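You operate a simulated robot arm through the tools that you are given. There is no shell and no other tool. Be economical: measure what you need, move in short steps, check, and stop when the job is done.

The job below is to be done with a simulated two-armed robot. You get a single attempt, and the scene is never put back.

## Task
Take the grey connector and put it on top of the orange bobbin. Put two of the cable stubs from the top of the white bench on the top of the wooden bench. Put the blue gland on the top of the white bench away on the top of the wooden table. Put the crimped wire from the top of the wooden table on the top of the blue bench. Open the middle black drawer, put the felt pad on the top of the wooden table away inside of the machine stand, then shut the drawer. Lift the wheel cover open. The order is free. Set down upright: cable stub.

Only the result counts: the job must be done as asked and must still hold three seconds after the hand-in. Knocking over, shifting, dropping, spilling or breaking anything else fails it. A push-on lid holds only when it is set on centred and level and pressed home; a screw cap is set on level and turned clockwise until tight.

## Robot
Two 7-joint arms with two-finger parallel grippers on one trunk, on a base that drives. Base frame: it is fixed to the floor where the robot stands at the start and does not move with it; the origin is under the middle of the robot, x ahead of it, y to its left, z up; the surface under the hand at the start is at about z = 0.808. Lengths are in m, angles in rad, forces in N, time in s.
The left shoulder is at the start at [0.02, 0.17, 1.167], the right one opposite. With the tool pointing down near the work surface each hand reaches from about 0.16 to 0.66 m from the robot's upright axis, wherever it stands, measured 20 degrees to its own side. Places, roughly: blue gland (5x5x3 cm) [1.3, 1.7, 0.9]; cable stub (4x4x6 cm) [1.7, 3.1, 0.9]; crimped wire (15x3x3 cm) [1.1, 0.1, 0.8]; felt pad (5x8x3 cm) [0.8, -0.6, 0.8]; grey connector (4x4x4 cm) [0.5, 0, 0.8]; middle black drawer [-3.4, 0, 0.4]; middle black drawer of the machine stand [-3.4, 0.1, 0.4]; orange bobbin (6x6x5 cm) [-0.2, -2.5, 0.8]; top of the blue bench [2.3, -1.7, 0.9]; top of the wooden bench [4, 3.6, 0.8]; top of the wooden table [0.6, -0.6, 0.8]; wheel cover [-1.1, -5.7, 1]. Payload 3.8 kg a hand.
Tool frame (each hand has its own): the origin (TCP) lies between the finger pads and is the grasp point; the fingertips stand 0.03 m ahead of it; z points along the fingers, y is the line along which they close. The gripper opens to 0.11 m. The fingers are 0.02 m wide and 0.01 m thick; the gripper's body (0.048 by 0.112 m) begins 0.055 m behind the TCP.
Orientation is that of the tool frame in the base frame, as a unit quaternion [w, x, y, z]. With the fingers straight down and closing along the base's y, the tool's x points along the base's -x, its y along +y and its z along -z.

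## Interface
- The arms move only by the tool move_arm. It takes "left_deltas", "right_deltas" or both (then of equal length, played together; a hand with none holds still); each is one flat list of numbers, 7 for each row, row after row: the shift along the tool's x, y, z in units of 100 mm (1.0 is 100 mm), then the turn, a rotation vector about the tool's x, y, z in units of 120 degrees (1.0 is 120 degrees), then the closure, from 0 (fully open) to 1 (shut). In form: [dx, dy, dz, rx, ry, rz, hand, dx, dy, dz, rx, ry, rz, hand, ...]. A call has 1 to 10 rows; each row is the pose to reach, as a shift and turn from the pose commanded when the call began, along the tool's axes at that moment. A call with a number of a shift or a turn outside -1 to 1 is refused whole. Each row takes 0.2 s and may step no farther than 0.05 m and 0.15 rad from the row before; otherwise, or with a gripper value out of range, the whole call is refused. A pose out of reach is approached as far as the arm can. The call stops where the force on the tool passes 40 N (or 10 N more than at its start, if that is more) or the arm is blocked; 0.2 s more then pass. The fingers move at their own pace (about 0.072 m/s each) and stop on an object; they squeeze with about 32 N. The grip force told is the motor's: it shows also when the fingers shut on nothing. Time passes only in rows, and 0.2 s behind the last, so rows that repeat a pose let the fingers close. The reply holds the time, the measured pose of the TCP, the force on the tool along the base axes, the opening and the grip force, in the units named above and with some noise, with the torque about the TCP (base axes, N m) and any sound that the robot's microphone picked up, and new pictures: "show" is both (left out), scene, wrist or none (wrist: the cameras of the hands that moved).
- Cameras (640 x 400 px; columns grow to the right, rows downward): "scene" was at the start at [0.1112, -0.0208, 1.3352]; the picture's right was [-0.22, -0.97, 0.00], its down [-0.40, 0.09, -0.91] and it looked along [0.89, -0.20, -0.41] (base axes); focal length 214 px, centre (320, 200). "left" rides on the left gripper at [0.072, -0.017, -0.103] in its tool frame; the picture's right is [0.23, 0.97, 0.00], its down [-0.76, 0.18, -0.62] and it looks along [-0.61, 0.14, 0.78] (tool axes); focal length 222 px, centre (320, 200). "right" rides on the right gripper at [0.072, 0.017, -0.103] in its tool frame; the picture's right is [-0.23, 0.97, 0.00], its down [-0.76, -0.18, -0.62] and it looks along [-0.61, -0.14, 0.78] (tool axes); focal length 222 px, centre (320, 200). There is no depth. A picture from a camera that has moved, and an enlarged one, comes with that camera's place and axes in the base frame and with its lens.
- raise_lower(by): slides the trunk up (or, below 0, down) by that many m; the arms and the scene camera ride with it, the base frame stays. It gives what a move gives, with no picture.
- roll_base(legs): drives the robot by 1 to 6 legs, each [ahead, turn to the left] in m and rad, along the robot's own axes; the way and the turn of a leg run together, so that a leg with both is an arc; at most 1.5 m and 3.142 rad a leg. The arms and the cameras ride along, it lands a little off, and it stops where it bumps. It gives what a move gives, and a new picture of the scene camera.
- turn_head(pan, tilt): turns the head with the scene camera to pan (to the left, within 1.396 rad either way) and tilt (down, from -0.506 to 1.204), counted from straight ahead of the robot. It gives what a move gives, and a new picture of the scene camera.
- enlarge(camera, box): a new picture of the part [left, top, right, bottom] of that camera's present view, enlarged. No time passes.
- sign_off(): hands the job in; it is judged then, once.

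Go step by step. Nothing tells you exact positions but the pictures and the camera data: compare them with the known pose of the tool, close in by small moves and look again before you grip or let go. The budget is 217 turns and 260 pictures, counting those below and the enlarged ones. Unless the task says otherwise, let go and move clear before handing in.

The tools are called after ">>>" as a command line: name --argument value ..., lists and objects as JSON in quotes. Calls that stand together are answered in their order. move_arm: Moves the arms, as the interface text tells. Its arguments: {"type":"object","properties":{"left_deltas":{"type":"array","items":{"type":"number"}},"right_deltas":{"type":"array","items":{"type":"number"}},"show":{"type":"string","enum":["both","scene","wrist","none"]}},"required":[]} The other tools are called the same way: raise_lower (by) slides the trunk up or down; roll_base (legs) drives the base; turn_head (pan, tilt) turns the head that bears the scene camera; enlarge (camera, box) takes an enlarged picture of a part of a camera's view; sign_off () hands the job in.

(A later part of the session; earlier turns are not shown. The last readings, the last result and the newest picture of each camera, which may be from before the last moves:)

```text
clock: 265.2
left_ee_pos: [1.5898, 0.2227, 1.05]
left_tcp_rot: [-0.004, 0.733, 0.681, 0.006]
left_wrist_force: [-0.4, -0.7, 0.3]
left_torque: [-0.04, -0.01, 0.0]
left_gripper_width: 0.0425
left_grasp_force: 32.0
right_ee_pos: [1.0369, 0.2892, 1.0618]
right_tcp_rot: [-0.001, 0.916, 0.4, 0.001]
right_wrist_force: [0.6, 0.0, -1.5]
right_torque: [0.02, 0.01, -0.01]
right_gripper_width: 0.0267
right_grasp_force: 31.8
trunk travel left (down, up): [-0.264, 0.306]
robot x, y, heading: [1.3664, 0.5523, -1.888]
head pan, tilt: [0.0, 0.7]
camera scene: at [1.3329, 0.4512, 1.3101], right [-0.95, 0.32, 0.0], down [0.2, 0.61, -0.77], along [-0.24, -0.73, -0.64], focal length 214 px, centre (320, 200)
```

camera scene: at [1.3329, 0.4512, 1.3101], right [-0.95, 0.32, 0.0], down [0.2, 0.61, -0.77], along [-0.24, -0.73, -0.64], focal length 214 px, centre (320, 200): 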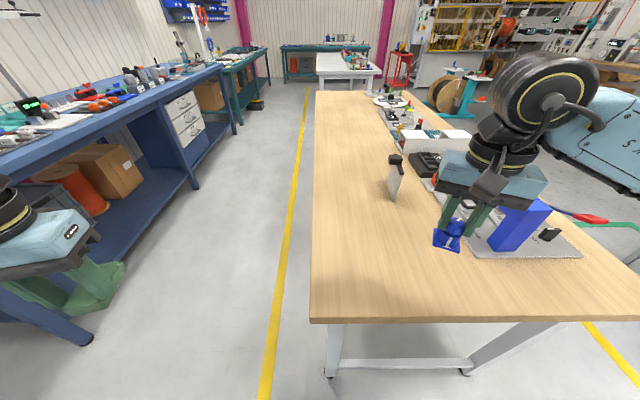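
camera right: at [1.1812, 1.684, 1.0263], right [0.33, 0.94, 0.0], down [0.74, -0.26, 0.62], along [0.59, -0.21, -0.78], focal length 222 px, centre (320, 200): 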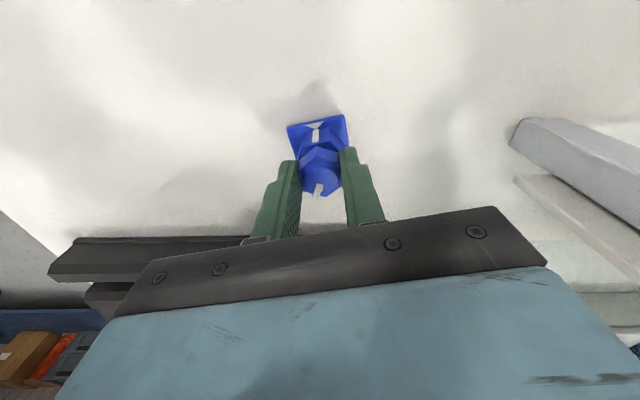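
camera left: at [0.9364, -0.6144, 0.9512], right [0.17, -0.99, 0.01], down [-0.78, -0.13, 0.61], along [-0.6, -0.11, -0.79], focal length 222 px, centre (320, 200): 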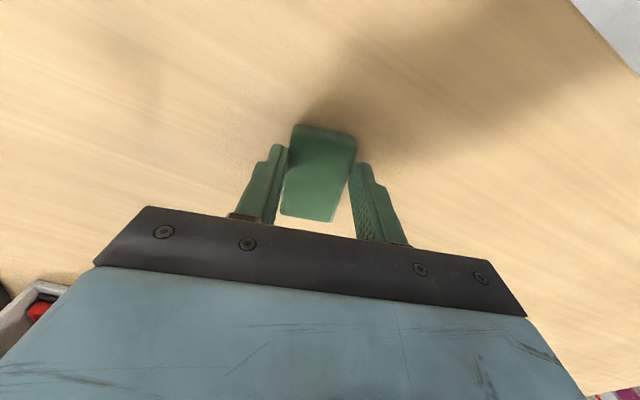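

The table's north part is clear. I'll place the gland at about [1.08,0.13].

>>> move_arm --right_deltas '[-0.22, 0.35, 0.15, 0, 0, 0, 1, -0.44, 0.7, 0.3, 0, 0, 0, 1]' --show "none"

>>> move_arm --right_deltas '[-0.15, 0.23, 0.2, 0, 0, 0, 1, -0.3, 0.46, 0.45, 0, 0, 0, 1, -0.44, 0.7, 0.8, 0, 0, 0, 1, -0.44, 0.7, 1.0, 0, 0, 0, 1]' --show "wrist"

>>> move_arm --right_deltas '[0, 0, 0.35, 0, 0, 0, 1, 0, 0, 0.55, 0, 0, 0, 1]' --show "scene"

>>> enlarge --camera "scene" --box '[330, 200, 430, 280]'

```text
clock: 265.8
left_ee_pos: [1.59, 0.2209, 1.0513]
left_tcp_rot: [-0.004, 0.733, 0.681, 0.007]
left_wrist_force: [0.1, -0.6, 0.0]
left_torque: [0.03, 0.02, 0.02]
left_gripper_width: 0.0427
left_grasp_force: 32.4
right_ee_pos: [1.0588, 0.2077, 1.0309]
right_tcp_rot: [-0.002, 0.916, 0.401, 0.0]
right_wrist_force: [0.1, 0.1, -0.9]
right_torque: [0.0, -0.02, -0.01]
right_gripper_width: 0.0267
right_grasp_force: 32.4
trunk travel left (down, up): [-0.264, 0.306]
robot x, y, heading: [1.3656, 0.5524, -1.887]
head pan, tilt: [0.0, 0.7]
```

```text
clock: 266.8
left_ee_pos: [1.5901, 0.2199, 1.052]
left_tcp_rot: [-0.003, 0.733, 0.68, 0.006]
left_wrist_force: [0.0, 0.0, 0.2]
left_torque: [0.0, -0.03, -0.03]
left_gripper_width: 0.0425
left_grasp_force: 31.5
right_ee_pos: [1.0813, 0.1297, 0.9313]
right_tcp_rot: [-0.001, 0.916, 0.401, 0.001]
right_wrist_force: [-0.1, -0.7, -1.0]
right_torque: [0.0, -0.01, 0.05]
right_gripper_width: 0.0267
right_grasp_force: 31.6
trunk travel left (down, up): [-0.264, 0.306]
robot x, y, heading: [1.3675, 0.5555, -1.891]
head pan, tilt: [0.0, 0.7]
camera right: at [1.1425, 0.1707, 1.0358], right [0.56, -0.83, 0.0], down [-0.65, -0.44, 0.62], along [-0.52, -0.35, -0.78], focal length 222 px, centre (320, 200)
```

right: 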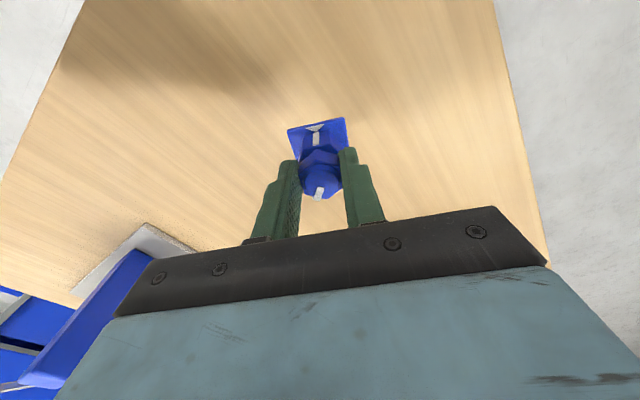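

```text
clock: 267.4
left_ee_pos: [1.5908, 0.2215, 1.0501]
left_tcp_rot: [-0.003, 0.733, 0.681, 0.006]
left_wrist_force: [-0.3, -0.4, 0.3]
left_torque: [-0.01, 0.04, -0.04]
left_gripper_width: 0.0426
left_grasp_force: 32.0
right_ee_pos: [1.0812, 0.1298, 0.8762]
right_tcp_rot: [-0.001, 0.916, 0.402, 0.002]
right_wrist_force: [0.4, 0.3, -0.9]
right_torque: [0.02, 0.02, -0.04]
right_gripper_width: 0.0262
right_grasp_force: 32.0
trunk travel left (down, up): [-0.264, 0.306]
robot x, y, heading: [1.3666, 0.5515, -1.894]
head pan, tilt: [0.0, 0.7]
camera scene: at [1.333, 0.4511, 1.3101], right [-0.95, 0.32, 0.0], down [0.2, 0.61, -0.76], along [-0.24, -0.73, -0.64], focal length 214 px, centre (320, 200)
```

scene: 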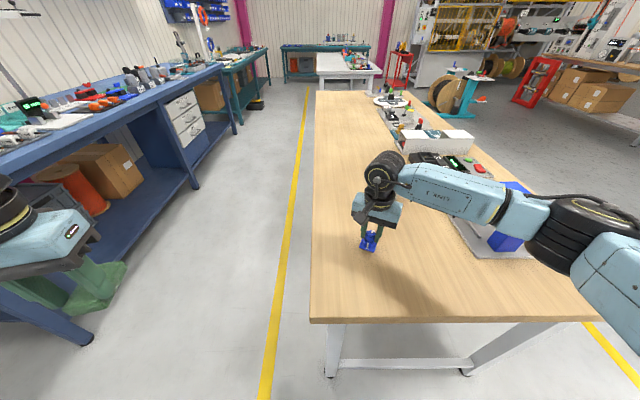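

```text
5.00 times, centred on (380, 240) of scene
camera zoom: at [1.333, 0.4511, 1.3101], right [-0.95, 0.32, 0.0], down [0.2, 0.61, -0.76], along [-0.24, -0.73, -0.64], focal length 1072 px, centre (20, 0)
```

zoom: 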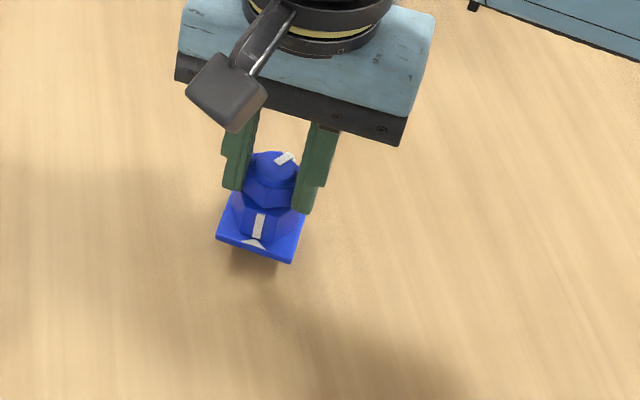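

Nearly down. I'll continue in small steps to contact.

>>> move_arm --right_deltas '[0, 0, 0.05, 0, 0, 0, 1, 0, 0, 0.09, 0, 0, 0, 1, 0, 0, 0.12, 0, 0, 0, 1]' --show "none"

```text
clock: 268.2
left_ee_pos: [1.5903, 0.2211, 1.0506]
left_tcp_rot: [-0.004, 0.732, 0.681, 0.006]
left_wrist_force: [0.0, -0.3, 0.3]
left_torque: [0.01, 0.02, -0.02]
left_gripper_width: 0.0422
left_grasp_force: 32.5
right_ee_pos: [1.081, 0.1291, 0.8646]
right_tcp_rot: [-0.002, 0.916, 0.402, 0.001]
right_wrist_force: [-0.8, 1.0, -0.3]
right_torque: [-0.01, -0.02, 0.0]
right_gripper_width: 0.0263
right_grasp_force: 32.6
trunk travel left (down, up): [-0.264, 0.306]
robot x, y, heading: [1.3683, 0.554, -1.894]
head pan, tilt: [0.0, 0.7]
```

>>> move_arm --right_deltas '[0, 0, 0.04, 0, 0, 0, 1, 0, 0, 0.08, 0, 0, 0, 1, 0, 0, 0.12, 0, 0, 0, 1]' --show "none"

>>> enlarge --camera "scene" --box '[330, 200, 430, 280]'

```text
clock: 269.0
left_ee_pos: [1.5903, 0.2216, 1.0498]
left_tcp_rot: [-0.004, 0.732, 0.681, 0.006]
left_wrist_force: [-0.3, 0.0, -0.3]
left_torque: [0.04, 0.01, -0.01]
left_gripper_width: 0.0424
left_grasp_force: 31.8
right_ee_pos: [1.0809, 0.1263, 0.8579]
right_tcp_rot: [0.002, 0.917, 0.4, -0.001]
right_wrist_force: [-0.1, 3.6, 11.6]
right_torque: [0.2, 0.2, -0.06]
right_gripper_width: 0.0264
right_grasp_force: 31.4
trunk travel left (down, up): [-0.264, 0.306]
robot x, y, heading: [1.3643, 0.5519, -1.894]
head pan, tilt: [0.0, 0.7]
stopped in row 3 (right hand): the force on the tool passed its limit at 43 N (the readings are from after the stop); the commanded pose is now the measured one
```

```text
5.00 times, centred on (380, 240) of scene
camera zoom: at [1.3332, 0.4516, 1.31], right [-0.95, 0.32, 0.0], down [0.2, 0.61, -0.77], along [-0.24, -0.73, -0.64], focal length 1072 px, centre (20, 0)
```

zoom: 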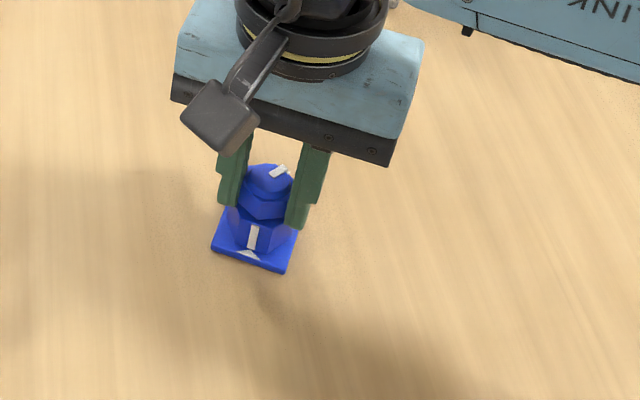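

On the table. I'll release, lift and retract.

>>> move_arm --right_deltas '[0, 0, -0.01, 0, 0, 0, 0.7, 0, 0, -0.01, 0, 0, 0, 0.5, 0, 0, -0.45, 0, 0, 0, 0.5, 0, 0, -0.9, 0, 0, 0, 0.5, 0.3, -0.2, -1, 0, 0, 0, 0.3, 0.6, -0.4, -1, 0, 0, 0, 0]' --show "none"

>>> move_arm --right_deltas '[0.2, -0.3, -0.3, 0, 0, 0, 0, 0.3, -0.6, -0.6, 0, 0, 0, 0, 0.4, -1, -0.8, 0, 0, 0, 0]' --show "none"

>>> enlarge --camera "scene" --box '[300, 180, 460, 280]'

```text
clock: 270.4
left_ee_pos: [1.5901, 0.2225, 1.0514]
left_tcp_rot: [-0.003, 0.732, 0.681, 0.007]
left_wrist_force: [-0.5, 1.2, -0.4]
left_torque: [-0.02, 0.02, -0.01]
left_gripper_width: 0.0426
left_grasp_force: 31.7
right_ee_pos: [1.093, 0.1993, 0.9571]
right_tcp_rot: [0.001, 0.917, 0.4, 0.0]
right_wrist_force: [0.8, 0.1, -0.4]
right_torque: [0.03, 0.01, 0.0]
right_gripper_width: 0.1101
right_grasp_force: 0.0
trunk travel left (down, up): [-0.264, 0.306]
robot x, y, heading: [1.3661, 0.5527, -1.89]
head pan, tilt: [0.0, 0.7]
```

```text
clock: 271.2
left_ee_pos: [1.59, 0.2214, 1.0502]
left_tcp_rot: [-0.003, 0.732, 0.681, 0.006]
left_wrist_force: [-0.2, 0.7, 0.4]
left_torque: [-0.02, -0.02, 0.0]
left_gripper_width: 0.0422
left_grasp_force: 31.6
right_ee_pos: [1.046, 0.298, 1.036]
right_tcp_rot: [0.002, 0.916, 0.401, -0.001]
right_wrist_force: [-0.4, -0.4, 0.3]
right_torque: [-0.03, -0.01, 0.0]
right_gripper_width: 0.11
right_grasp_force: 0.1
trunk travel left (down, up): [-0.264, 0.306]
robot x, y, heading: [1.37, 0.5536, -1.893]
head pan, tilt: [0.0, 0.7]
```

```text
4.00 times, centred on (380, 230) of scene
camera zoom: at [1.3323, 0.4525, 1.3102], right [-0.95, 0.32, 0.0], down [0.2, 0.61, -0.77], along [-0.24, -0.73, -0.64], focal length 858 px, centre (80, 80)
```

zoom: 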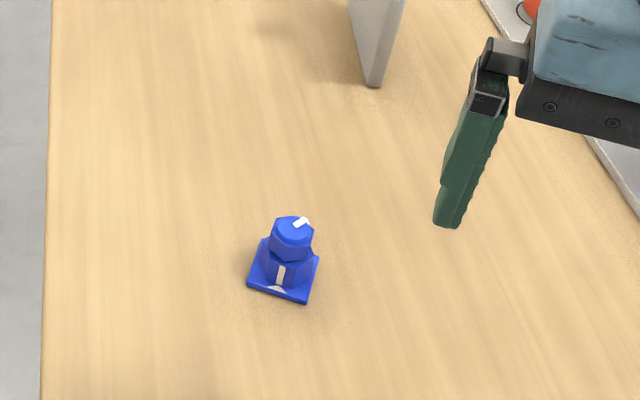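

The gland stands on the wooden table. Now I take the felt pad to the machine stand, driving around the table's north-west side and west.

>>> roll_base --legs '[[0, -1.669], [1.337, 0], [0, 1.808], [1.373, 0], [0, -1.388], [0.9, 0]]'

>>> turn_head --pan 0.0 --tilt 0.35

```text
clock: 300.5
left_ee_pos: [-1.2311, -0.6058, 1.0496]
left_tcp_rot: [0.001, 0.991, 0.135, 0.007]
left_wrist_force: [-0.6, 0.2, 0.2]
left_torque: [-0.02, 0.01, -0.01]
left_gripper_width: 0.0423
left_grasp_force: 32.2
right_ee_pos: [-1.3441, -0.068, 1.0353]
right_tcp_rot: [0.0, 0.98, -0.199, 0.0]
right_wrist_force: [0.0, 0.3, -0.5]
right_torque: [0.02, -0.06, -0.01]
right_gripper_width: 0.1103
right_grasp_force: 0.1
trunk travel left (down, up): [-0.264, 0.306]
robot x, y, heading: [-0.9938, -0.2819, -3.115]
head pan, tilt: [0.0, 0.7]
camera scene: at [-1.1013, -0.2863, 1.3101], right [-0.02, 1.0, 0.0], down [0.64, 0.02, -0.76], along [-0.76, -0.02, -0.64], focal length 214 px, centre (320, 200)
```

scene: 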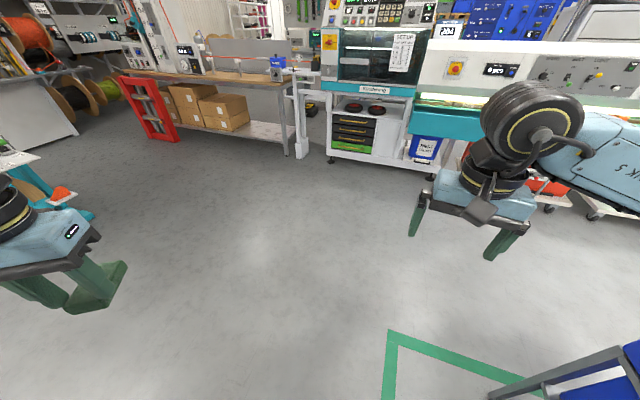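

```text
clock: 301.3
left_ee_pos: [-1.23, -0.6072, 1.0501]
left_tcp_rot: [0.0, 0.991, 0.135, 0.007]
left_wrist_force: [0.0, 0.2, 0.4]
left_torque: [0.02, 0.0, -0.01]
left_gripper_width: 0.0421
left_grasp_force: 31.7
right_ee_pos: [-1.3432, -0.0683, 1.0354]
right_tcp_rot: [0.001, 0.98, -0.199, -0.001]
right_wrist_force: [-0.5, 0.0, 0.2]
right_torque: [-0.03, 0.0, -0.02]
right_gripper_width: 0.11
right_grasp_force: 0.1
trunk travel left (down, up): [-0.264, 0.306]
robot x, y, heading: [-0.9951, -0.2837, -3.117]
head pan, tilt: [0.0, 0.351]
camera scene: at [-1.1092, -0.2865, 1.3415], right [-0.02, 1.0, 0.0], down [0.34, 0.01, -0.94], along [-0.94, -0.02, -0.34], focal length 214 px, centre (320, 200)
```

scene: 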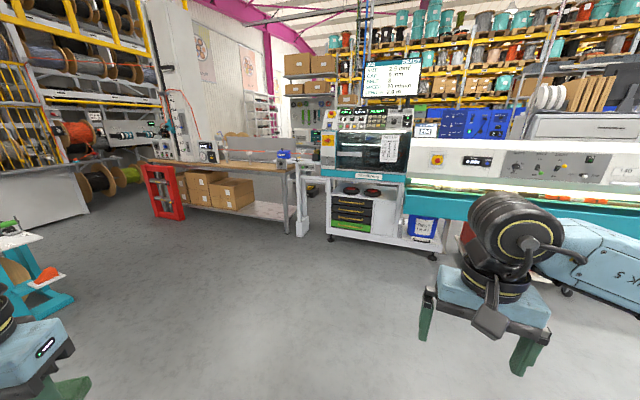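

>>> enlarge --camera "scene" --box '[310, 170, 440, 260]'

```text
4.44 times, centred on (375, 215) of scene
camera zoom: at [-1.1092, -0.2865, 1.3415], right [-0.02, 1.0, 0.0], down [0.34, 0.01, -0.94], along [-0.94, -0.02, -0.34], focal length 953 px, centre (76, 133)
```

zoom: 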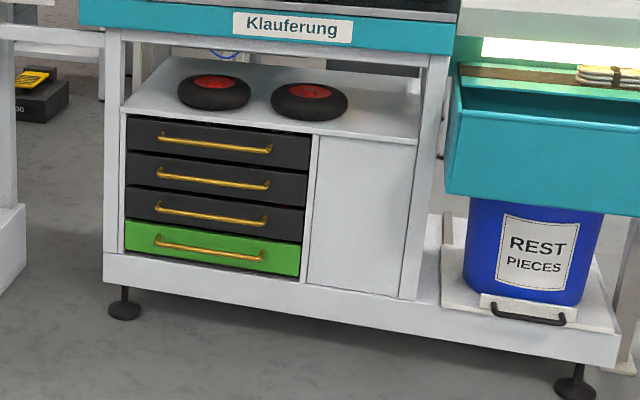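

The middle (second) black drawer has a gold bar handle at about [-3.30,0,0.43]; the stand's face is rotated about 18°. I'll drive up squarely to it.

>>> roll_base --legs '[[0, 0.07], [1.48, 0], [0, -0.414]]'

>>> turn_head --pan -0.15 --tilt 0.8

>>> enlarge --camera "scene" --box '[240, 60, 440, 185]'

```text
clock: 310.3
left_ee_pos: [-2.7853, -0.6644, 1.0503]
left_tcp_rot: [0.002, 1.0, -0.028, 0.007]
left_wrist_force: [0.0, 0.5, -0.3]
left_torque: [-0.02, 0.05, 0.02]
left_gripper_width: 0.0425
left_grasp_force: 32.0
right_ee_pos: [-2.7195, -0.1178, 1.0363]
right_tcp_rot: [0.0, 0.934, -0.357, -0.001]
right_wrist_force: [0.0, 0.6, 0.5]
right_torque: [0.02, -0.02, 0.01]
right_gripper_width: 0.1101
right_grasp_force: 0.0
trunk travel left (down, up): [-0.264, 0.306]
robot x, y, heading: [-2.4601, -0.4348, 2.838]
head pan, tilt: [0.0, 0.351]
camera scene: at [-2.5672, -0.4001, 1.3415], right [0.3, 0.95, 0.0], down [0.33, -0.1, -0.94], along [-0.9, 0.28, -0.34], focal length 214 px, centre (320, 200)
```

scene: 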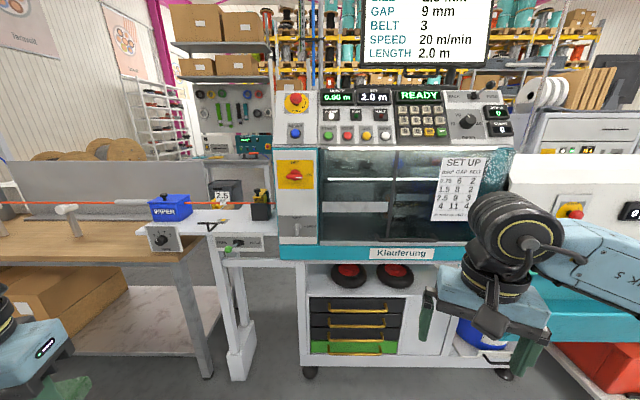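

```text
clock: 311.2
left_ee_pos: [-2.7846, -0.6648, 1.0507]
left_tcp_rot: [0.003, 1.0, -0.028, 0.007]
left_wrist_force: [0.3, 0.7, 0.4]
left_torque: [-0.04, 0.02, -0.04]
left_gripper_width: 0.0426
left_grasp_force: 32.0
right_ee_pos: [-2.7189, -0.1173, 1.0364]
right_tcp_rot: [0.001, 0.934, -0.357, -0.002]
right_wrist_force: [-0.2, -0.1, -0.4]
right_torque: [0.01, -0.01, 0.05]
right_gripper_width: 0.1099
right_grasp_force: 0.0
trunk travel left (down, up): [-0.264, 0.306]
robot x, y, heading: [-2.457, -0.4345, 2.838]
head pan, tilt: [-0.15, 0.799]
camera scene: at [-2.5509, -0.3929, 1.302], right [0.44, 0.9, 0.0], down [0.64, -0.31, -0.7], along [-0.63, 0.31, -0.72], focal length 214 px, centre (320, 200)
```

scene: 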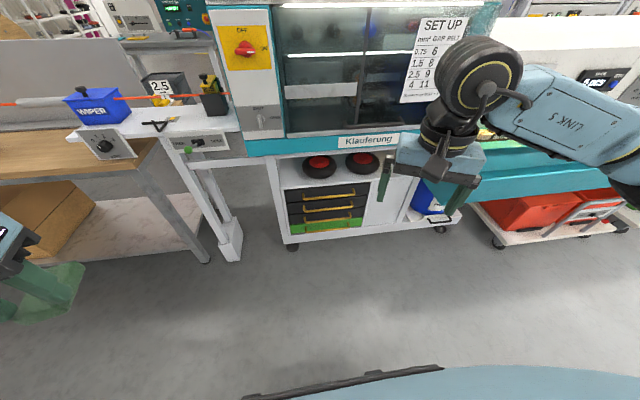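

```text
3.20 times, centred on (340, 122) of scene
camera zoom: at [-2.5509, -0.3929, 1.302], right [0.44, 0.9, 0.0], down [0.64, -0.31, -0.7], along [-0.63, 0.31, -0.72], focal length 686 px, centre (256, 448)
```

zoom: 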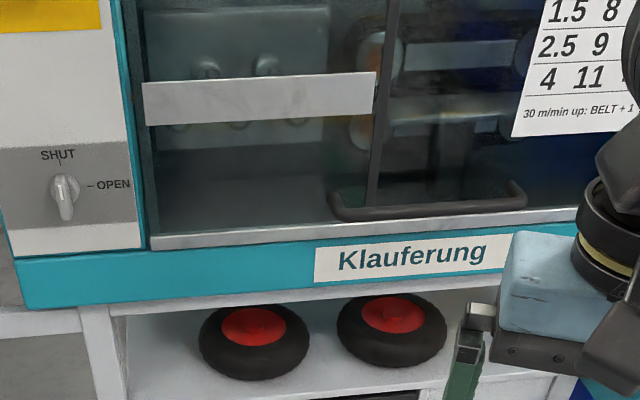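

>>> enlarge --camera "scene" --box '[270, 165, 400, 255]'

```text
4.44 times, centred on (335, 210) of scene
camera zoom: at [-2.5509, -0.3929, 1.302], right [0.44, 0.9, 0.0], down [0.64, -0.31, -0.7], along [-0.63, 0.31, -0.72], focal length 953 px, centre (253, 156)
```

zoom: 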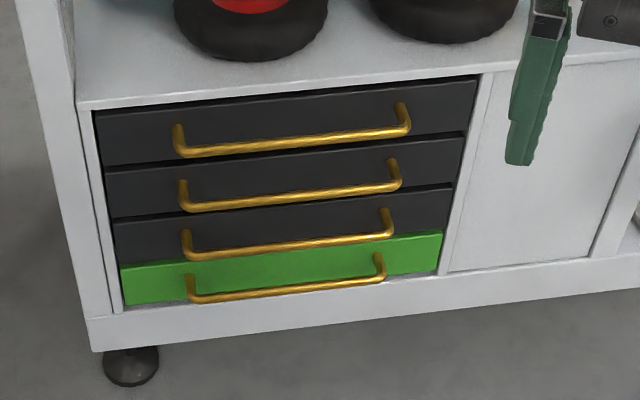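

The middle black handle is at about [-3.24,0,0.43], bar length 26 cm. I'll turn the right hand to point forward with its fingers closing vertically, before lowering the trunk.

>>> move_arm --right_deltas '[-0.33, 0, 0, 0, 0, -0.067, 0, -0.66, 0, 0, 0, 0, -0.134, 0, -1, 0, 0, 0, 0, -0.2, 0]' --show "none"

>>> move_arm --right_deltas '[-0.06, 0, 0, -0.036, -0.036, 0.036, 0, -0.12, 0, 0, -0.072, -0.072, 0.072, 0, -0.2, 0, 0, -0.108, -0.108, 0.108, 0, -0.3, 0, 0, -0.144, -0.144, 0.144, 0, -0.4, 0, 0, -0.18, -0.18, 0.18, 0, -0.5, 0, 0, -0.216, -0.216, 0.216, 0, -0.5, 0, 0, -0.252, -0.252, 0.252, 0, -0.5, 0, 0, -0.2887, -0.2887, 0.2887, 0]' --show "none"

>>> move_arm --right_deltas '[0, 0, 0, -0.036, -0.036, 0.036, 0, 0, 0, 0, -0.072, -0.072, 0.072, 0, 0, 0, 0, -0.108, -0.108, 0.108, 0, 0, 0, 0, -0.144, -0.144, 0.144, 0, 0, 0, 0, -0.18, -0.18, 0.18, 0, 0, 0, 0, -0.216, -0.216, 0.216, 0, 0, 0, 0, -0.252, -0.252, 0.252, 0, 0, 0, 0, -0.2887, -0.2887, 0.2887, 0]' --show "both"

```text
clock: 312.0
left_ee_pos: [-2.7861, -0.6644, 1.051]
left_tcp_rot: [0.002, 1.0, -0.028, 0.006]
left_wrist_force: [-0.3, -0.3, -0.3]
left_torque: [0.01, -0.02, -0.03]
left_gripper_width: 0.0423
left_grasp_force: 32.5
right_ee_pos: [-2.7936, -0.0501, 1.0343]
right_tcp_rot: [0.0, 0.988, -0.155, -0.001]
right_wrist_force: [-0.4, -0.7, 0.4]
right_torque: [-0.01, -0.02, 0.0]
right_gripper_width: 0.11
right_grasp_force: 0.0
trunk travel left (down, up): [-0.264, 0.306]
robot x, y, heading: [-2.462, -0.4334, 2.84]
head pan, tilt: [-0.15, 0.799]
```

```text
clock: 313.8
left_ee_pos: [-2.7863, -0.6645, 1.05]
left_tcp_rot: [0.002, 1.0, -0.028, 0.007]
left_wrist_force: [0.6, -0.6, -0.3]
left_torque: [-0.03, 0.0, -0.01]
left_gripper_width: 0.0425
left_grasp_force: 32.4
right_ee_pos: [-2.8404, -0.0383, 1.0361]
right_tcp_rot: [0.242, 0.809, -0.42, -0.331]
right_wrist_force: [0.5, 0.6, -0.1]
right_torque: [0.01, 0.02, 0.03]
right_gripper_width: 0.1101
right_grasp_force: 0.2
trunk travel left (down, up): [-0.264, 0.306]
robot x, y, heading: [-2.4607, -0.4342, 2.834]
head pan, tilt: [-0.15, 0.799]
```

```text
clock: 315.6
left_ee_pos: [-2.7858, -0.6653, 1.0509]
left_tcp_rot: [0.001, 1.0, -0.028, 0.007]
left_wrist_force: [1.0, 0.0, -0.9]
left_torque: [0.02, 0.03, -0.01]
left_gripper_width: 0.0422
left_grasp_force: 32.5
right_ee_pos: [-2.8394, -0.0364, 1.0359]
right_tcp_rot: [-0.415, -0.416, 0.571, 0.573]
right_wrist_force: [0.8, -0.2, 0.3]
right_torque: [-0.02, 0.03, 0.03]
right_gripper_width: 0.11
right_grasp_force: 0.1
trunk travel left (down, up): [-0.264, 0.306]
robot x, y, heading: [-2.4579, -0.4358, 2.836]
head pan, tilt: [-0.15, 0.799]
camera scene: at [-2.5511, -0.394, 1.3019], right [0.44, 0.9, 0.0], down [0.64, -0.31, -0.7], along [-0.63, 0.31, -0.72], focal length 214 px, centre (320, 200)
camera right: at [-2.7648, -0.1379, 1.0529], right [0.07, 0.21, 0.97], down [0.83, 0.53, -0.18], along [-0.56, 0.82, -0.14], focal length 222 px, centre (320, 200)
```

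scene: 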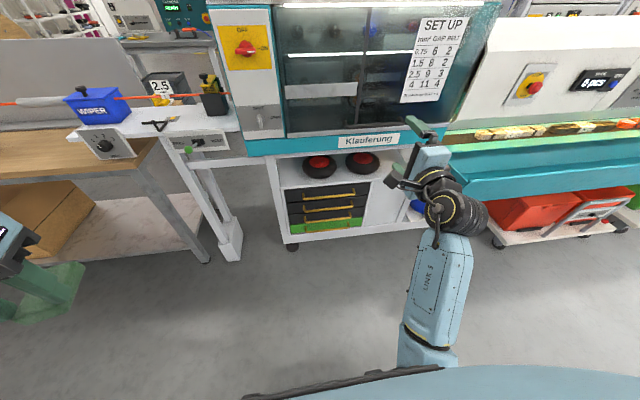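
right: 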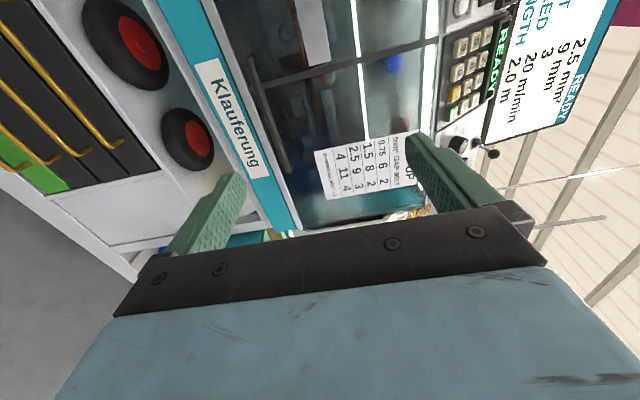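

The hand now points forward with vertical closing. I'll lower the trunk fully and then bring the right hand down to handle height.

>>> raise_lower --by -0.26

>>> move_arm --right_deltas '[0.2, -0.45, 0, 0, 0, 0, 0, 0.4, -0.9, 0, 0, 0, 0, 0, 0.5, -1, 0, 0, 0, 0, 0]' --show "none"

>>> move_arm --right_deltas '[0, -0.5, 0, 0, 0, 0, 0, 0, -1, 0, 0, 0, 0, 0]' --show "none"

>>> move_arm --right_deltas '[0, -0.5, 0, 0, 0, 0, 0, 0, -1, 0, 0, 0, 0, 0]' --show "both"

```text
clock: 318.3
left_ee_pos: [-2.7861, -0.6644, 0.7904]
left_tcp_rot: [0.002, 1.0, -0.028, 0.007]
left_wrist_force: [-1.1, -0.2, -0.3]
left_torque: [-0.03, -0.01, 0.04]
left_gripper_width: 0.0426
left_grasp_force: 31.8
right_ee_pos: [-2.841, -0.0364, 0.7762]
right_tcp_rot: [-0.417, -0.415, 0.571, 0.573]
right_wrist_force: [-0.7, 0.4, 0.2]
right_torque: [0.01, -0.02, 0.02]
right_gripper_width: 0.1099
right_grasp_force: 0.1
trunk travel left (down, up): [-0.004, 0.566]
robot x, y, heading: [-2.4579, -0.4315, 2.835]
head pan, tilt: [-0.15, 0.799]
```

```text
clock: 319.1
left_ee_pos: [-2.7857, -0.6629, 0.7902]
left_tcp_rot: [0.002, 1.0, -0.028, 0.006]
left_wrist_force: [0.0, 0.1, -0.6]
left_torque: [0.0, 0.01, -0.01]
left_gripper_width: 0.0424
left_grasp_force: 31.8
right_ee_pos: [-2.8568, -0.0839, 0.6755]
right_tcp_rot: [-0.417, -0.415, 0.57, 0.573]
right_wrist_force: [0.3, 0.4, 0.4]
right_torque: [-0.01, 0.01, 0.03]
right_gripper_width: 0.1099
right_grasp_force: 0.0
trunk travel left (down, up): [-0.004, 0.566]
robot x, y, heading: [-2.4575, -0.4328, 2.832]
head pan, tilt: [-0.15, 0.799]
```

```text
clock: 319.7
left_ee_pos: [-2.786, -0.663, 0.7906]
left_tcp_rot: [0.002, 1.0, -0.029, 0.007]
left_wrist_force: [-0.2, -0.3, -0.5]
left_torque: [0.01, -0.03, -0.02]
left_gripper_width: 0.0426
left_grasp_force: 32.0
right_ee_pos: [-2.8555, -0.0833, 0.5763]
right_tcp_rot: [-0.418, -0.416, 0.571, 0.572]
right_wrist_force: [-0.4, 0.0, -0.3]
right_torque: [0.0, 0.0, -0.01]
right_gripper_width: 0.1099
right_grasp_force: 0.2
trunk travel left (down, up): [-0.004, 0.566]
robot x, y, heading: [-2.4599, -0.4374, 2.838]
head pan, tilt: [-0.15, 0.799]
```

```text
clock: 320.3
left_ee_pos: [-2.7857, -0.6645, 0.7901]
left_tcp_rot: [0.002, 1.0, -0.028, 0.006]
left_wrist_force: [-0.2, 0.7, -0.3]
left_torque: [0.0, 0.03, 0.03]
left_gripper_width: 0.0426
left_grasp_force: 31.7
right_ee_pos: [-2.8565, -0.0823, 0.4769]
right_tcp_rot: [-0.418, -0.415, 0.57, 0.573]
right_wrist_force: [0.3, -0.6, 0.5]
right_torque: [-0.01, -0.03, -0.03]
right_gripper_width: 0.1097
right_grasp_force: 0.0
trunk travel left (down, up): [-0.004, 0.566]
robot x, y, heading: [-2.4573, -0.4339, 2.841]
head pan, tilt: [-0.15, 0.799]
camera scene: at [-2.5509, -0.3928, 1.0419], right [0.44, 0.9, 0.0], down [0.64, -0.31, -0.7], along [-0.63, 0.31, -0.72], focal length 214 px, centre (320, 200)
camera right: at [-2.7811, -0.1836, 0.4933], right [0.07, 0.22, 0.97], down [0.83, 0.53, -0.18], along [-0.56, 0.82, -0.14], focal length 222 px, centre (320, 200)
```

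scene: 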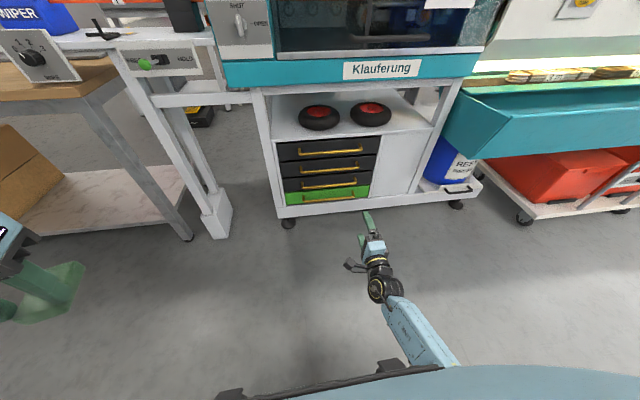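
right: 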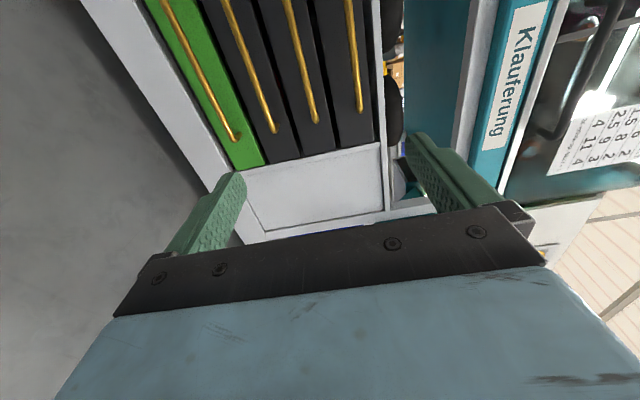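

The middle bar is at z≈0.451, centre about [-3.235,0]. I'll drive 28 cm closer, set the opening to 6 cm, and align vertically.

>>> move_arm --right_deltas '[0, -0.26, 0, 0, 0, 0, 0.45, 0, -0.26, 0, 0, 0, 0, 0.45]' --show "none"

>>> roll_base --legs '[[0.27, 0]]'

>>> move_arm --right_deltas '[0, 0, 0, 0, 0, 0, 0.45]' --show "wrist"

```text
clock: 320.9
left_ee_pos: [-2.7841, -0.6637, 0.7904]
left_tcp_rot: [0.001, 1.0, -0.028, 0.007]
left_wrist_force: [-1.2, 0.3, 0.8]
left_torque: [0.02, -0.02, 0.02]
left_gripper_width: 0.0426
left_grasp_force: 32.0
right_ee_pos: [-2.8567, -0.0823, 0.4496]
right_tcp_rot: [-0.417, -0.416, 0.57, 0.573]
right_wrist_force: [-1.0, -0.1, 0.1]
right_torque: [-0.02, -0.04, 0.02]
right_gripper_width: 0.0605
right_grasp_force: 0.1
trunk travel left (down, up): [-0.004, 0.566]
robot x, y, heading: [-2.4616, -0.4341, 2.837]
head pan, tilt: [-0.15, 0.799]
```

```text
clock: 322.8
left_ee_pos: [-3.0434, -0.584, 0.7897]
left_tcp_rot: [0.001, 1.0, -0.027, 0.007]
left_wrist_force: [0.0, -0.1, 0.7]
left_torque: [0.0, 0.0, -0.01]
left_gripper_width: 0.0424
left_grasp_force: 31.9
right_ee_pos: [-3.1136, -0.0016, 0.4515]
right_tcp_rot: [-0.417, -0.415, 0.571, 0.572]
right_wrist_force: [1.0, -0.3, -0.3]
right_torque: [0.0, 0.01, 0.01]
right_gripper_width: 0.0602
right_grasp_force: 0.1
trunk travel left (down, up): [-0.004, 0.566]
robot x, y, heading: [-2.7189, -0.3529, 2.836]
head pan, tilt: [-0.15, 0.799]
camera scene: at [-2.808, -0.3121, 1.0419], right [0.44, 0.9, 0.0], down [0.64, -0.31, -0.7], along [-0.63, 0.31, -0.72], focal length 214 px, centre (320, 200)
```

scene: 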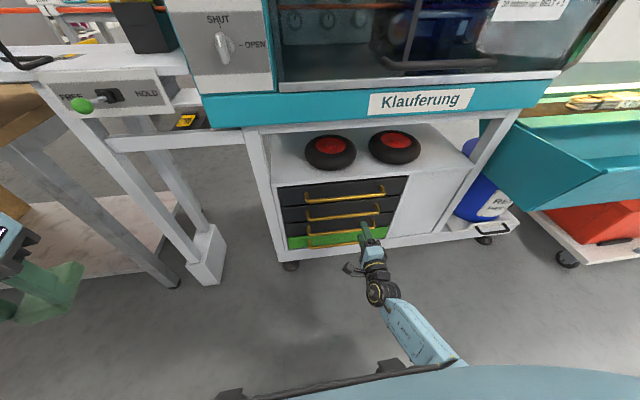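

```text
clock: 323.2
left_ee_pos: [-3.0429, -0.5836, 0.7906]
left_tcp_rot: [0.003, 1.0, -0.027, 0.007]
left_wrist_force: [0.0, 0.5, 0.0]
left_torque: [-0.04, -0.01, 0.01]
left_gripper_width: 0.0423
left_grasp_force: 31.5
right_ee_pos: [-3.1137, -0.0018, 0.4504]
right_tcp_rot: [-0.417, -0.416, 0.571, 0.572]
right_wrist_force: [-1.1, 0.8, -0.2]
right_torque: [0.0, -0.02, -0.02]
right_gripper_width: 0.0606
right_grasp_force: 0.0
trunk travel left (down, up): [-0.004, 0.566]
robot x, y, heading: [-2.7145, -0.3536, 2.836]
head pan, tilt: [-0.15, 0.799]
camera right: at [-3.0382, -0.1032, 0.4673], right [0.07, 0.22, 0.97], down [0.83, 0.53, -0.18], along [-0.56, 0.82, -0.14], focal length 222 px, centre (320, 200)
```

right: 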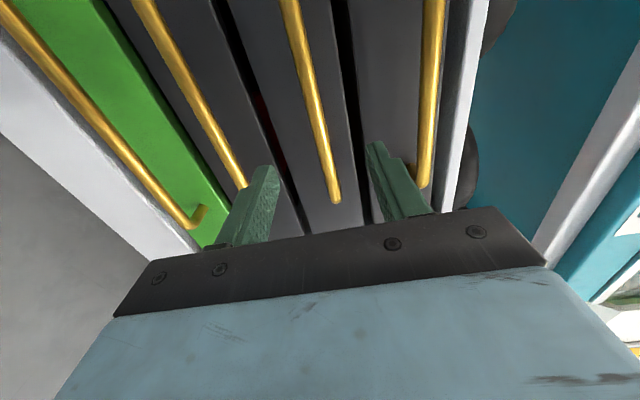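

The middle bar lies between the fingers' levels. I'll move forward to straddle it and look.

>>> move_arm --right_deltas '[0.1, -0.05, 0.33, 0, 0, 0, 0.45, 0.2, -0.05, 0.66, 0, 0, 0, 0.45, 0.3, -0.05, 1.0, 0, 0, 0, 0.45]' --show "wrist"

```text
clock: 324.0
left_ee_pos: [-3.0415, -0.5831, 0.7908]
left_tcp_rot: [0.002, 1.0, -0.029, 0.007]
left_wrist_force: [-0.2, 0.7, 0.2]
left_torque: [0.03, -0.02, 0.03]
left_gripper_width: 0.0426
left_grasp_force: 32.7
right_ee_pos: [-3.2178, 0.0006, 0.4445]
right_tcp_rot: [-0.417, -0.415, 0.572, 0.572]
right_wrist_force: [0.0, 1.1, 0.1]
right_torque: [0.0, 0.0, 0.02]
right_gripper_width: 0.0604
right_grasp_force: 0.1
trunk travel left (down, up): [-0.004, 0.566]
robot x, y, heading: [-2.7146, -0.354, 2.839]
head pan, tilt: [-0.15, 0.799]
camera right: at [-3.1422, -0.1005, 0.4619], right [0.07, 0.22, 0.97], down [0.83, 0.53, -0.18], along [-0.56, 0.82, -0.14], focal length 222 px, centre (320, 200)
```

right: 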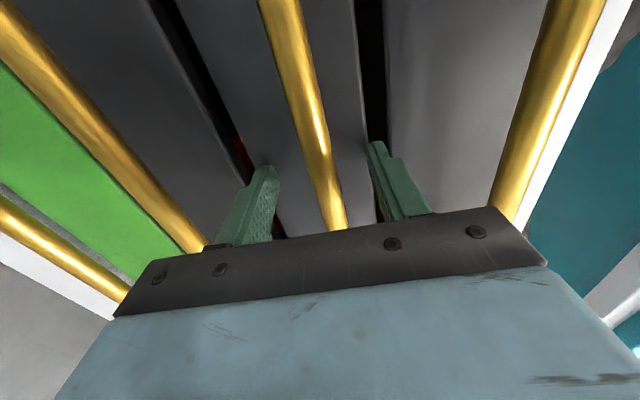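

The bar is at the TCP between the fingers. Close.

>>> move_arm --right_deltas '[0, 0, 0.05, 0, 0, 0, 0.7, 0, 0, 0.05, 0, 0, 0, 1, 0, 0, 0.05, 0, 0, 0, 1]' --show "wrist"

```text
clock: 324.8
left_ee_pos: [-3.0405, -0.5829, 0.7918]
left_tcp_rot: [0.001, 1.0, -0.029, 0.006]
left_wrist_force: [-0.2, -0.2, 0.1]
left_torque: [0.0, 0.03, -0.02]
left_gripper_width: 0.0428
left_grasp_force: 32.1
right_ee_pos: [-3.2197, 0.0008, 0.4455]
right_tcp_rot: [-0.417, -0.415, 0.571, 0.572]
right_wrist_force: [15.8, -3.7, 15.6]
right_torque: [-0.46, -1.64, 0.11]
right_gripper_width: 0.0239
right_grasp_force: 31.6
trunk travel left (down, up): [-0.004, 0.566]
robot x, y, heading: [-2.7151, -0.3558, 2.836]
head pan, tilt: [-0.15, 0.799]
stopped in row 3 (right hand): the force on the tool passed its limit at 42 N (the readings are from after the stop); the commanded pose is now the measured one
camera right: at [-3.1442, -0.1004, 0.462], right [0.07, 0.22, 0.97], down [0.83, 0.53, -0.18], along [-0.56, 0.82, -0.14], focal length 222 px, centre (320, 200)
```

right: 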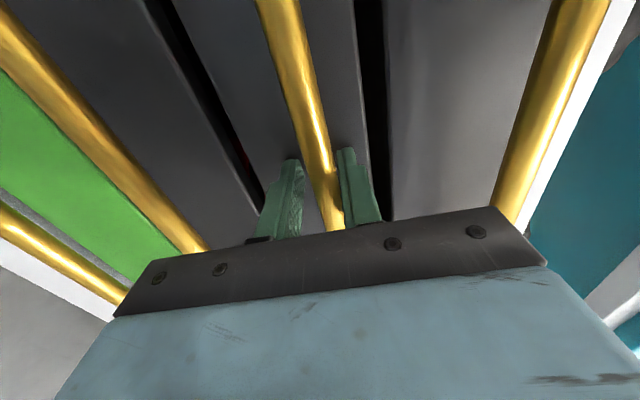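

The upper finger touches first and the tips press the face. I'll shift 5 mm up and 6 mm back, then close again.

>>> move_arm --right_deltas '[0, 0.05, -0.06, 0, 0, 0, 0.75, 0, 0.06, -0.06, 0, 0, 0, 0.9, 0, 0.06, -0.06, 0, 0, 0, 1, 0, 0.06, -0.06, 0, 0, 0, 1]' --show "wrist"

```text
clock: 325.8
left_ee_pos: [-3.0428, -0.5835, 0.7898]
left_tcp_rot: [0.002, 1.0, -0.029, 0.007]
left_wrist_force: [-0.8, 0.2, -0.6]
left_torque: [0.0, -0.02, 0.04]
left_gripper_width: 0.0422
left_grasp_force: 31.8
right_ee_pos: [-3.2146, 0.001, 0.4504]
right_tcp_rot: [-0.417, -0.415, 0.572, 0.572]
right_wrist_force: [-1.2, 1.2, 8.0]
right_torque: [0.07, -0.07, -0.03]
right_gripper_width: 0.0138
right_grasp_force: 44.5
trunk travel left (down, up): [-0.004, 0.566]
robot x, y, heading: [-2.7171, -0.3544, 2.834]
head pan, tilt: [-0.15, 0.799]
camera right: at [-3.1398, -0.1016, 0.4673], right [0.07, 0.22, 0.97], down [0.83, 0.53, -0.18], along [-0.56, 0.82, -0.14], focal length 222 px, centre (320, 200)
```

right: 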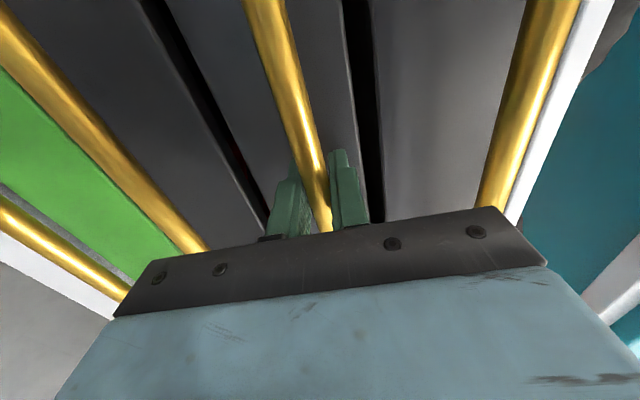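

Gripped (14 mm bar). I'll pull the drawer by reversing the base 10 cm first.

>>> roll_base --legs '[[-0.1, 0]]'

```text
clock: 326.9
left_ee_pos: [-2.9464, -0.6128, 0.7899]
left_tcp_rot: [0.001, 1.0, -0.028, 0.007]
left_wrist_force: [0.4, 0.2, -0.4]
left_torque: [0.0, -0.01, 0.02]
left_gripper_width: 0.0427
left_grasp_force: 31.9
right_ee_pos: [-3.119, -0.032, 0.4491]
right_tcp_rot: [-0.417, -0.415, 0.572, 0.572]
right_wrist_force: [0.2, -5.0, 13.1]
right_torque: [-0.01, -0.1, -0.55]
right_gripper_width: 0.0136
right_grasp_force: 44.7
trunk travel left (down, up): [-0.004, 0.566]
robot x, y, heading: [-2.619, -0.3847, 2.84]
head pan, tilt: [-0.15, 0.799]
camera scene: at [-2.7115, -0.3429, 1.042], right [0.44, 0.9, 0.0], down [0.64, -0.32, -0.7], along [-0.63, 0.31, -0.72], focal length 214 px, centre (320, 200)
```

scene: 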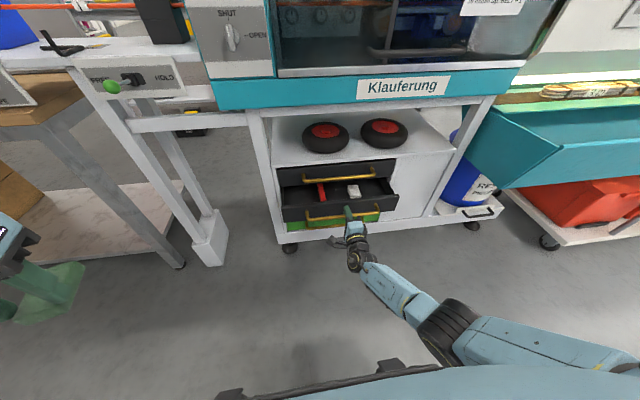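

The drawer opens, with items inside. I'll pull 12 cm more.

>>> roll_base --legs '[[-0.12, 0]]'

>>> enlarge --camera "scene" --box '[240, 140, 420, 260]'

```text
clock: 328.1
left_ee_pos: [-2.8316, -0.6496, 0.7907]
left_tcp_rot: [0.001, 1.0, -0.029, 0.006]
left_wrist_force: [-0.2, -0.4, 0.2]
left_torque: [0.03, 0.04, -0.03]
left_gripper_width: 0.0425
left_grasp_force: 32.1
right_ee_pos: [-3.0062, -0.0676, 0.45]
right_tcp_rot: [-0.417, -0.416, 0.572, 0.571]
right_wrist_force: [-2.3, -8.3, 4.8]
right_torque: [0.08, -0.04, -0.36]
right_gripper_width: 0.0133
right_grasp_force: 44.8
trunk travel left (down, up): [-0.004, 0.566]
robot x, y, heading: [-2.5082, -0.4223, 2.834]
head pan, tilt: [-0.15, 0.799]
camera scene: at [-2.5978, -0.3788, 1.042], right [0.44, 0.9, 0.0], down [0.64, -0.32, -0.7], along [-0.63, 0.31, -0.72], focal length 214 px, centre (320, 200)
```

scene: 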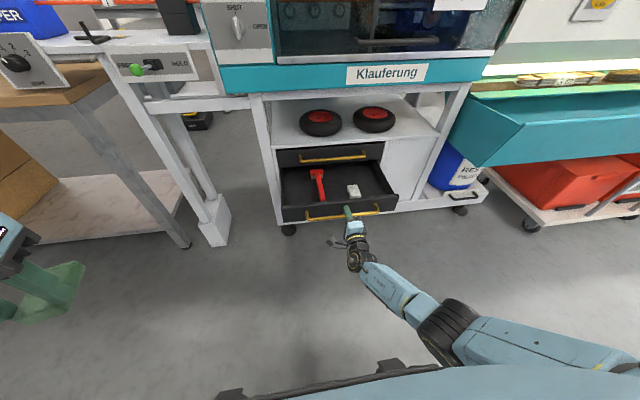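

```text
3.33 times, centred on (330, 200) of scene
camera zoom: at [-2.5978, -0.3788, 1.042], right [0.44, 0.9, 0.0], down [0.64, -0.32, -0.7], along [-0.63, 0.31, -0.72], focal length 715 px, centre (287, 200)
```

zoom: 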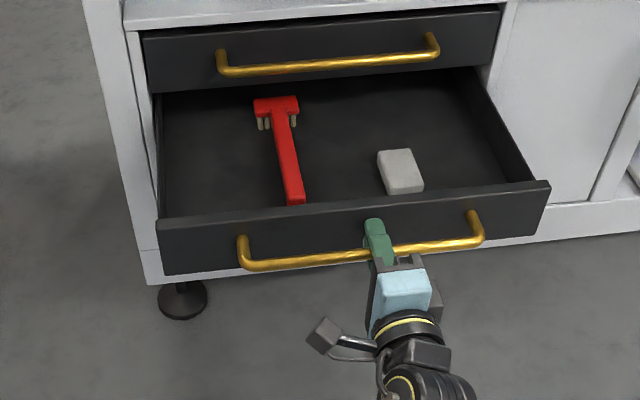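

The drawer is 22 cm open; the left-front area beside the red tool is free. I'll release the handle, move the right hand back, up and aside.

>>> move_arm --right_deltas '[0, 0, 0, 0, 0, 0, 0.5, 0, 0, 0, 0, 0, 0, 0.4, 0, 0, -0.4, 0, 0, 0, 0.4, 0, 0, -0.8, 0, 0, 0, 0.4, 0, 0.45, -0.9, 0, 0, 0, 0.4, 0, 0.9, -0.9, 0, 0, 0, 0.4]' --show "none"

>>> move_arm --right_deltas '[-0.3, 0.3, 0, 0, 0, 0, 0.4, -0.6, 0.6, 0, 0, 0, 0, 0.4, -0.9, 0.9, 0, 0, 0, 0, 0.4]' --show "none"

>>> roll_base --legs '[[0.15, 0]]'

```text
clock: 329.6
left_ee_pos: [-2.8326, -0.6494, 0.7901]
left_tcp_rot: [0.001, 1.0, -0.029, 0.007]
left_wrist_force: [-0.6, 0.4, -0.4]
left_torque: [-0.02, -0.02, 0.0]
left_gripper_width: 0.0427
left_grasp_force: 32.1
right_ee_pos: [-2.9197, -0.0951, 0.538]
right_tcp_rot: [-0.417, -0.416, 0.572, 0.571]
right_wrist_force: [0.5, -0.3, -0.1]
right_torque: [0.0, 0.01, 0.02]
right_gripper_width: 0.066
right_grasp_force: 0.1
trunk travel left (down, up): [-0.004, 0.566]
robot x, y, heading: [-2.5053, -0.4219, 2.839]
head pan, tilt: [-0.15, 0.799]
```

```text
clock: 330.4
left_ee_pos: [-2.8332, -0.6503, 0.7906]
left_tcp_rot: [0.001, 1.0, -0.029, 0.007]
left_wrist_force: [0.8, -0.7, 0.0]
left_torque: [0.02, -0.02, 0.01]
left_gripper_width: 0.0425
left_grasp_force: 31.9
right_ee_pos: [-2.8915, -0.01, 0.6295]
right_tcp_rot: [-0.417, -0.416, 0.572, 0.57]
right_wrist_force: [0.1, 0.9, -0.2]
right_torque: [-0.02, -0.01, -0.02]
right_gripper_width: 0.0658
right_grasp_force: 0.0
trunk travel left (down, up): [-0.004, 0.566]
robot x, y, heading: [-2.5045, -0.4223, 2.841]
head pan, tilt: [-0.15, 0.799]
```

```text
clock: 331.7
left_ee_pos: [-2.9757, -0.604, 0.7905]
left_tcp_rot: [0.002, 1.0, -0.029, 0.007]
left_wrist_force: [-0.7, 0.2, -1.0]
left_torque: [-0.04, 0.01, 0.03]
left_gripper_width: 0.0423
left_grasp_force: 32.0
right_ee_pos: [-3.034, 0.0367, 0.6288]
right_tcp_rot: [-0.417, -0.416, 0.572, 0.571]
right_wrist_force: [-0.1, -0.3, -1.0]
right_torque: [0.0, 0.03, 0.02]
right_gripper_width: 0.066
right_grasp_force: 0.1
trunk travel left (down, up): [-0.004, 0.566]
robot x, y, heading: [-2.6461, -0.3796, 2.833]
head pan, tilt: [-0.15, 0.799]
camera scene: at [-2.7405, -0.3332, 1.0419], right [0.44, 0.9, 0.0], down [0.64, -0.32, -0.7], along [-0.63, 0.31, -0.72], focal length 214 px, centre (320, 200)
```

scene: 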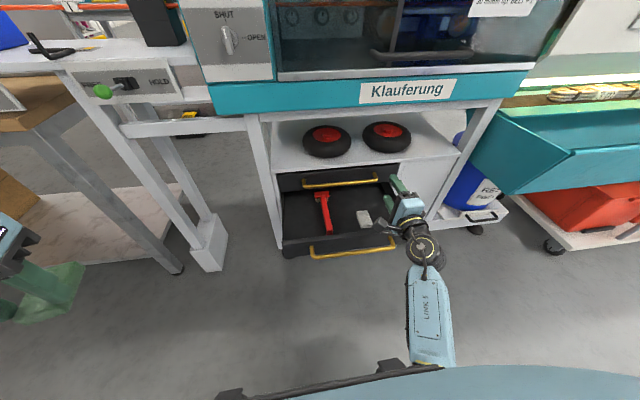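

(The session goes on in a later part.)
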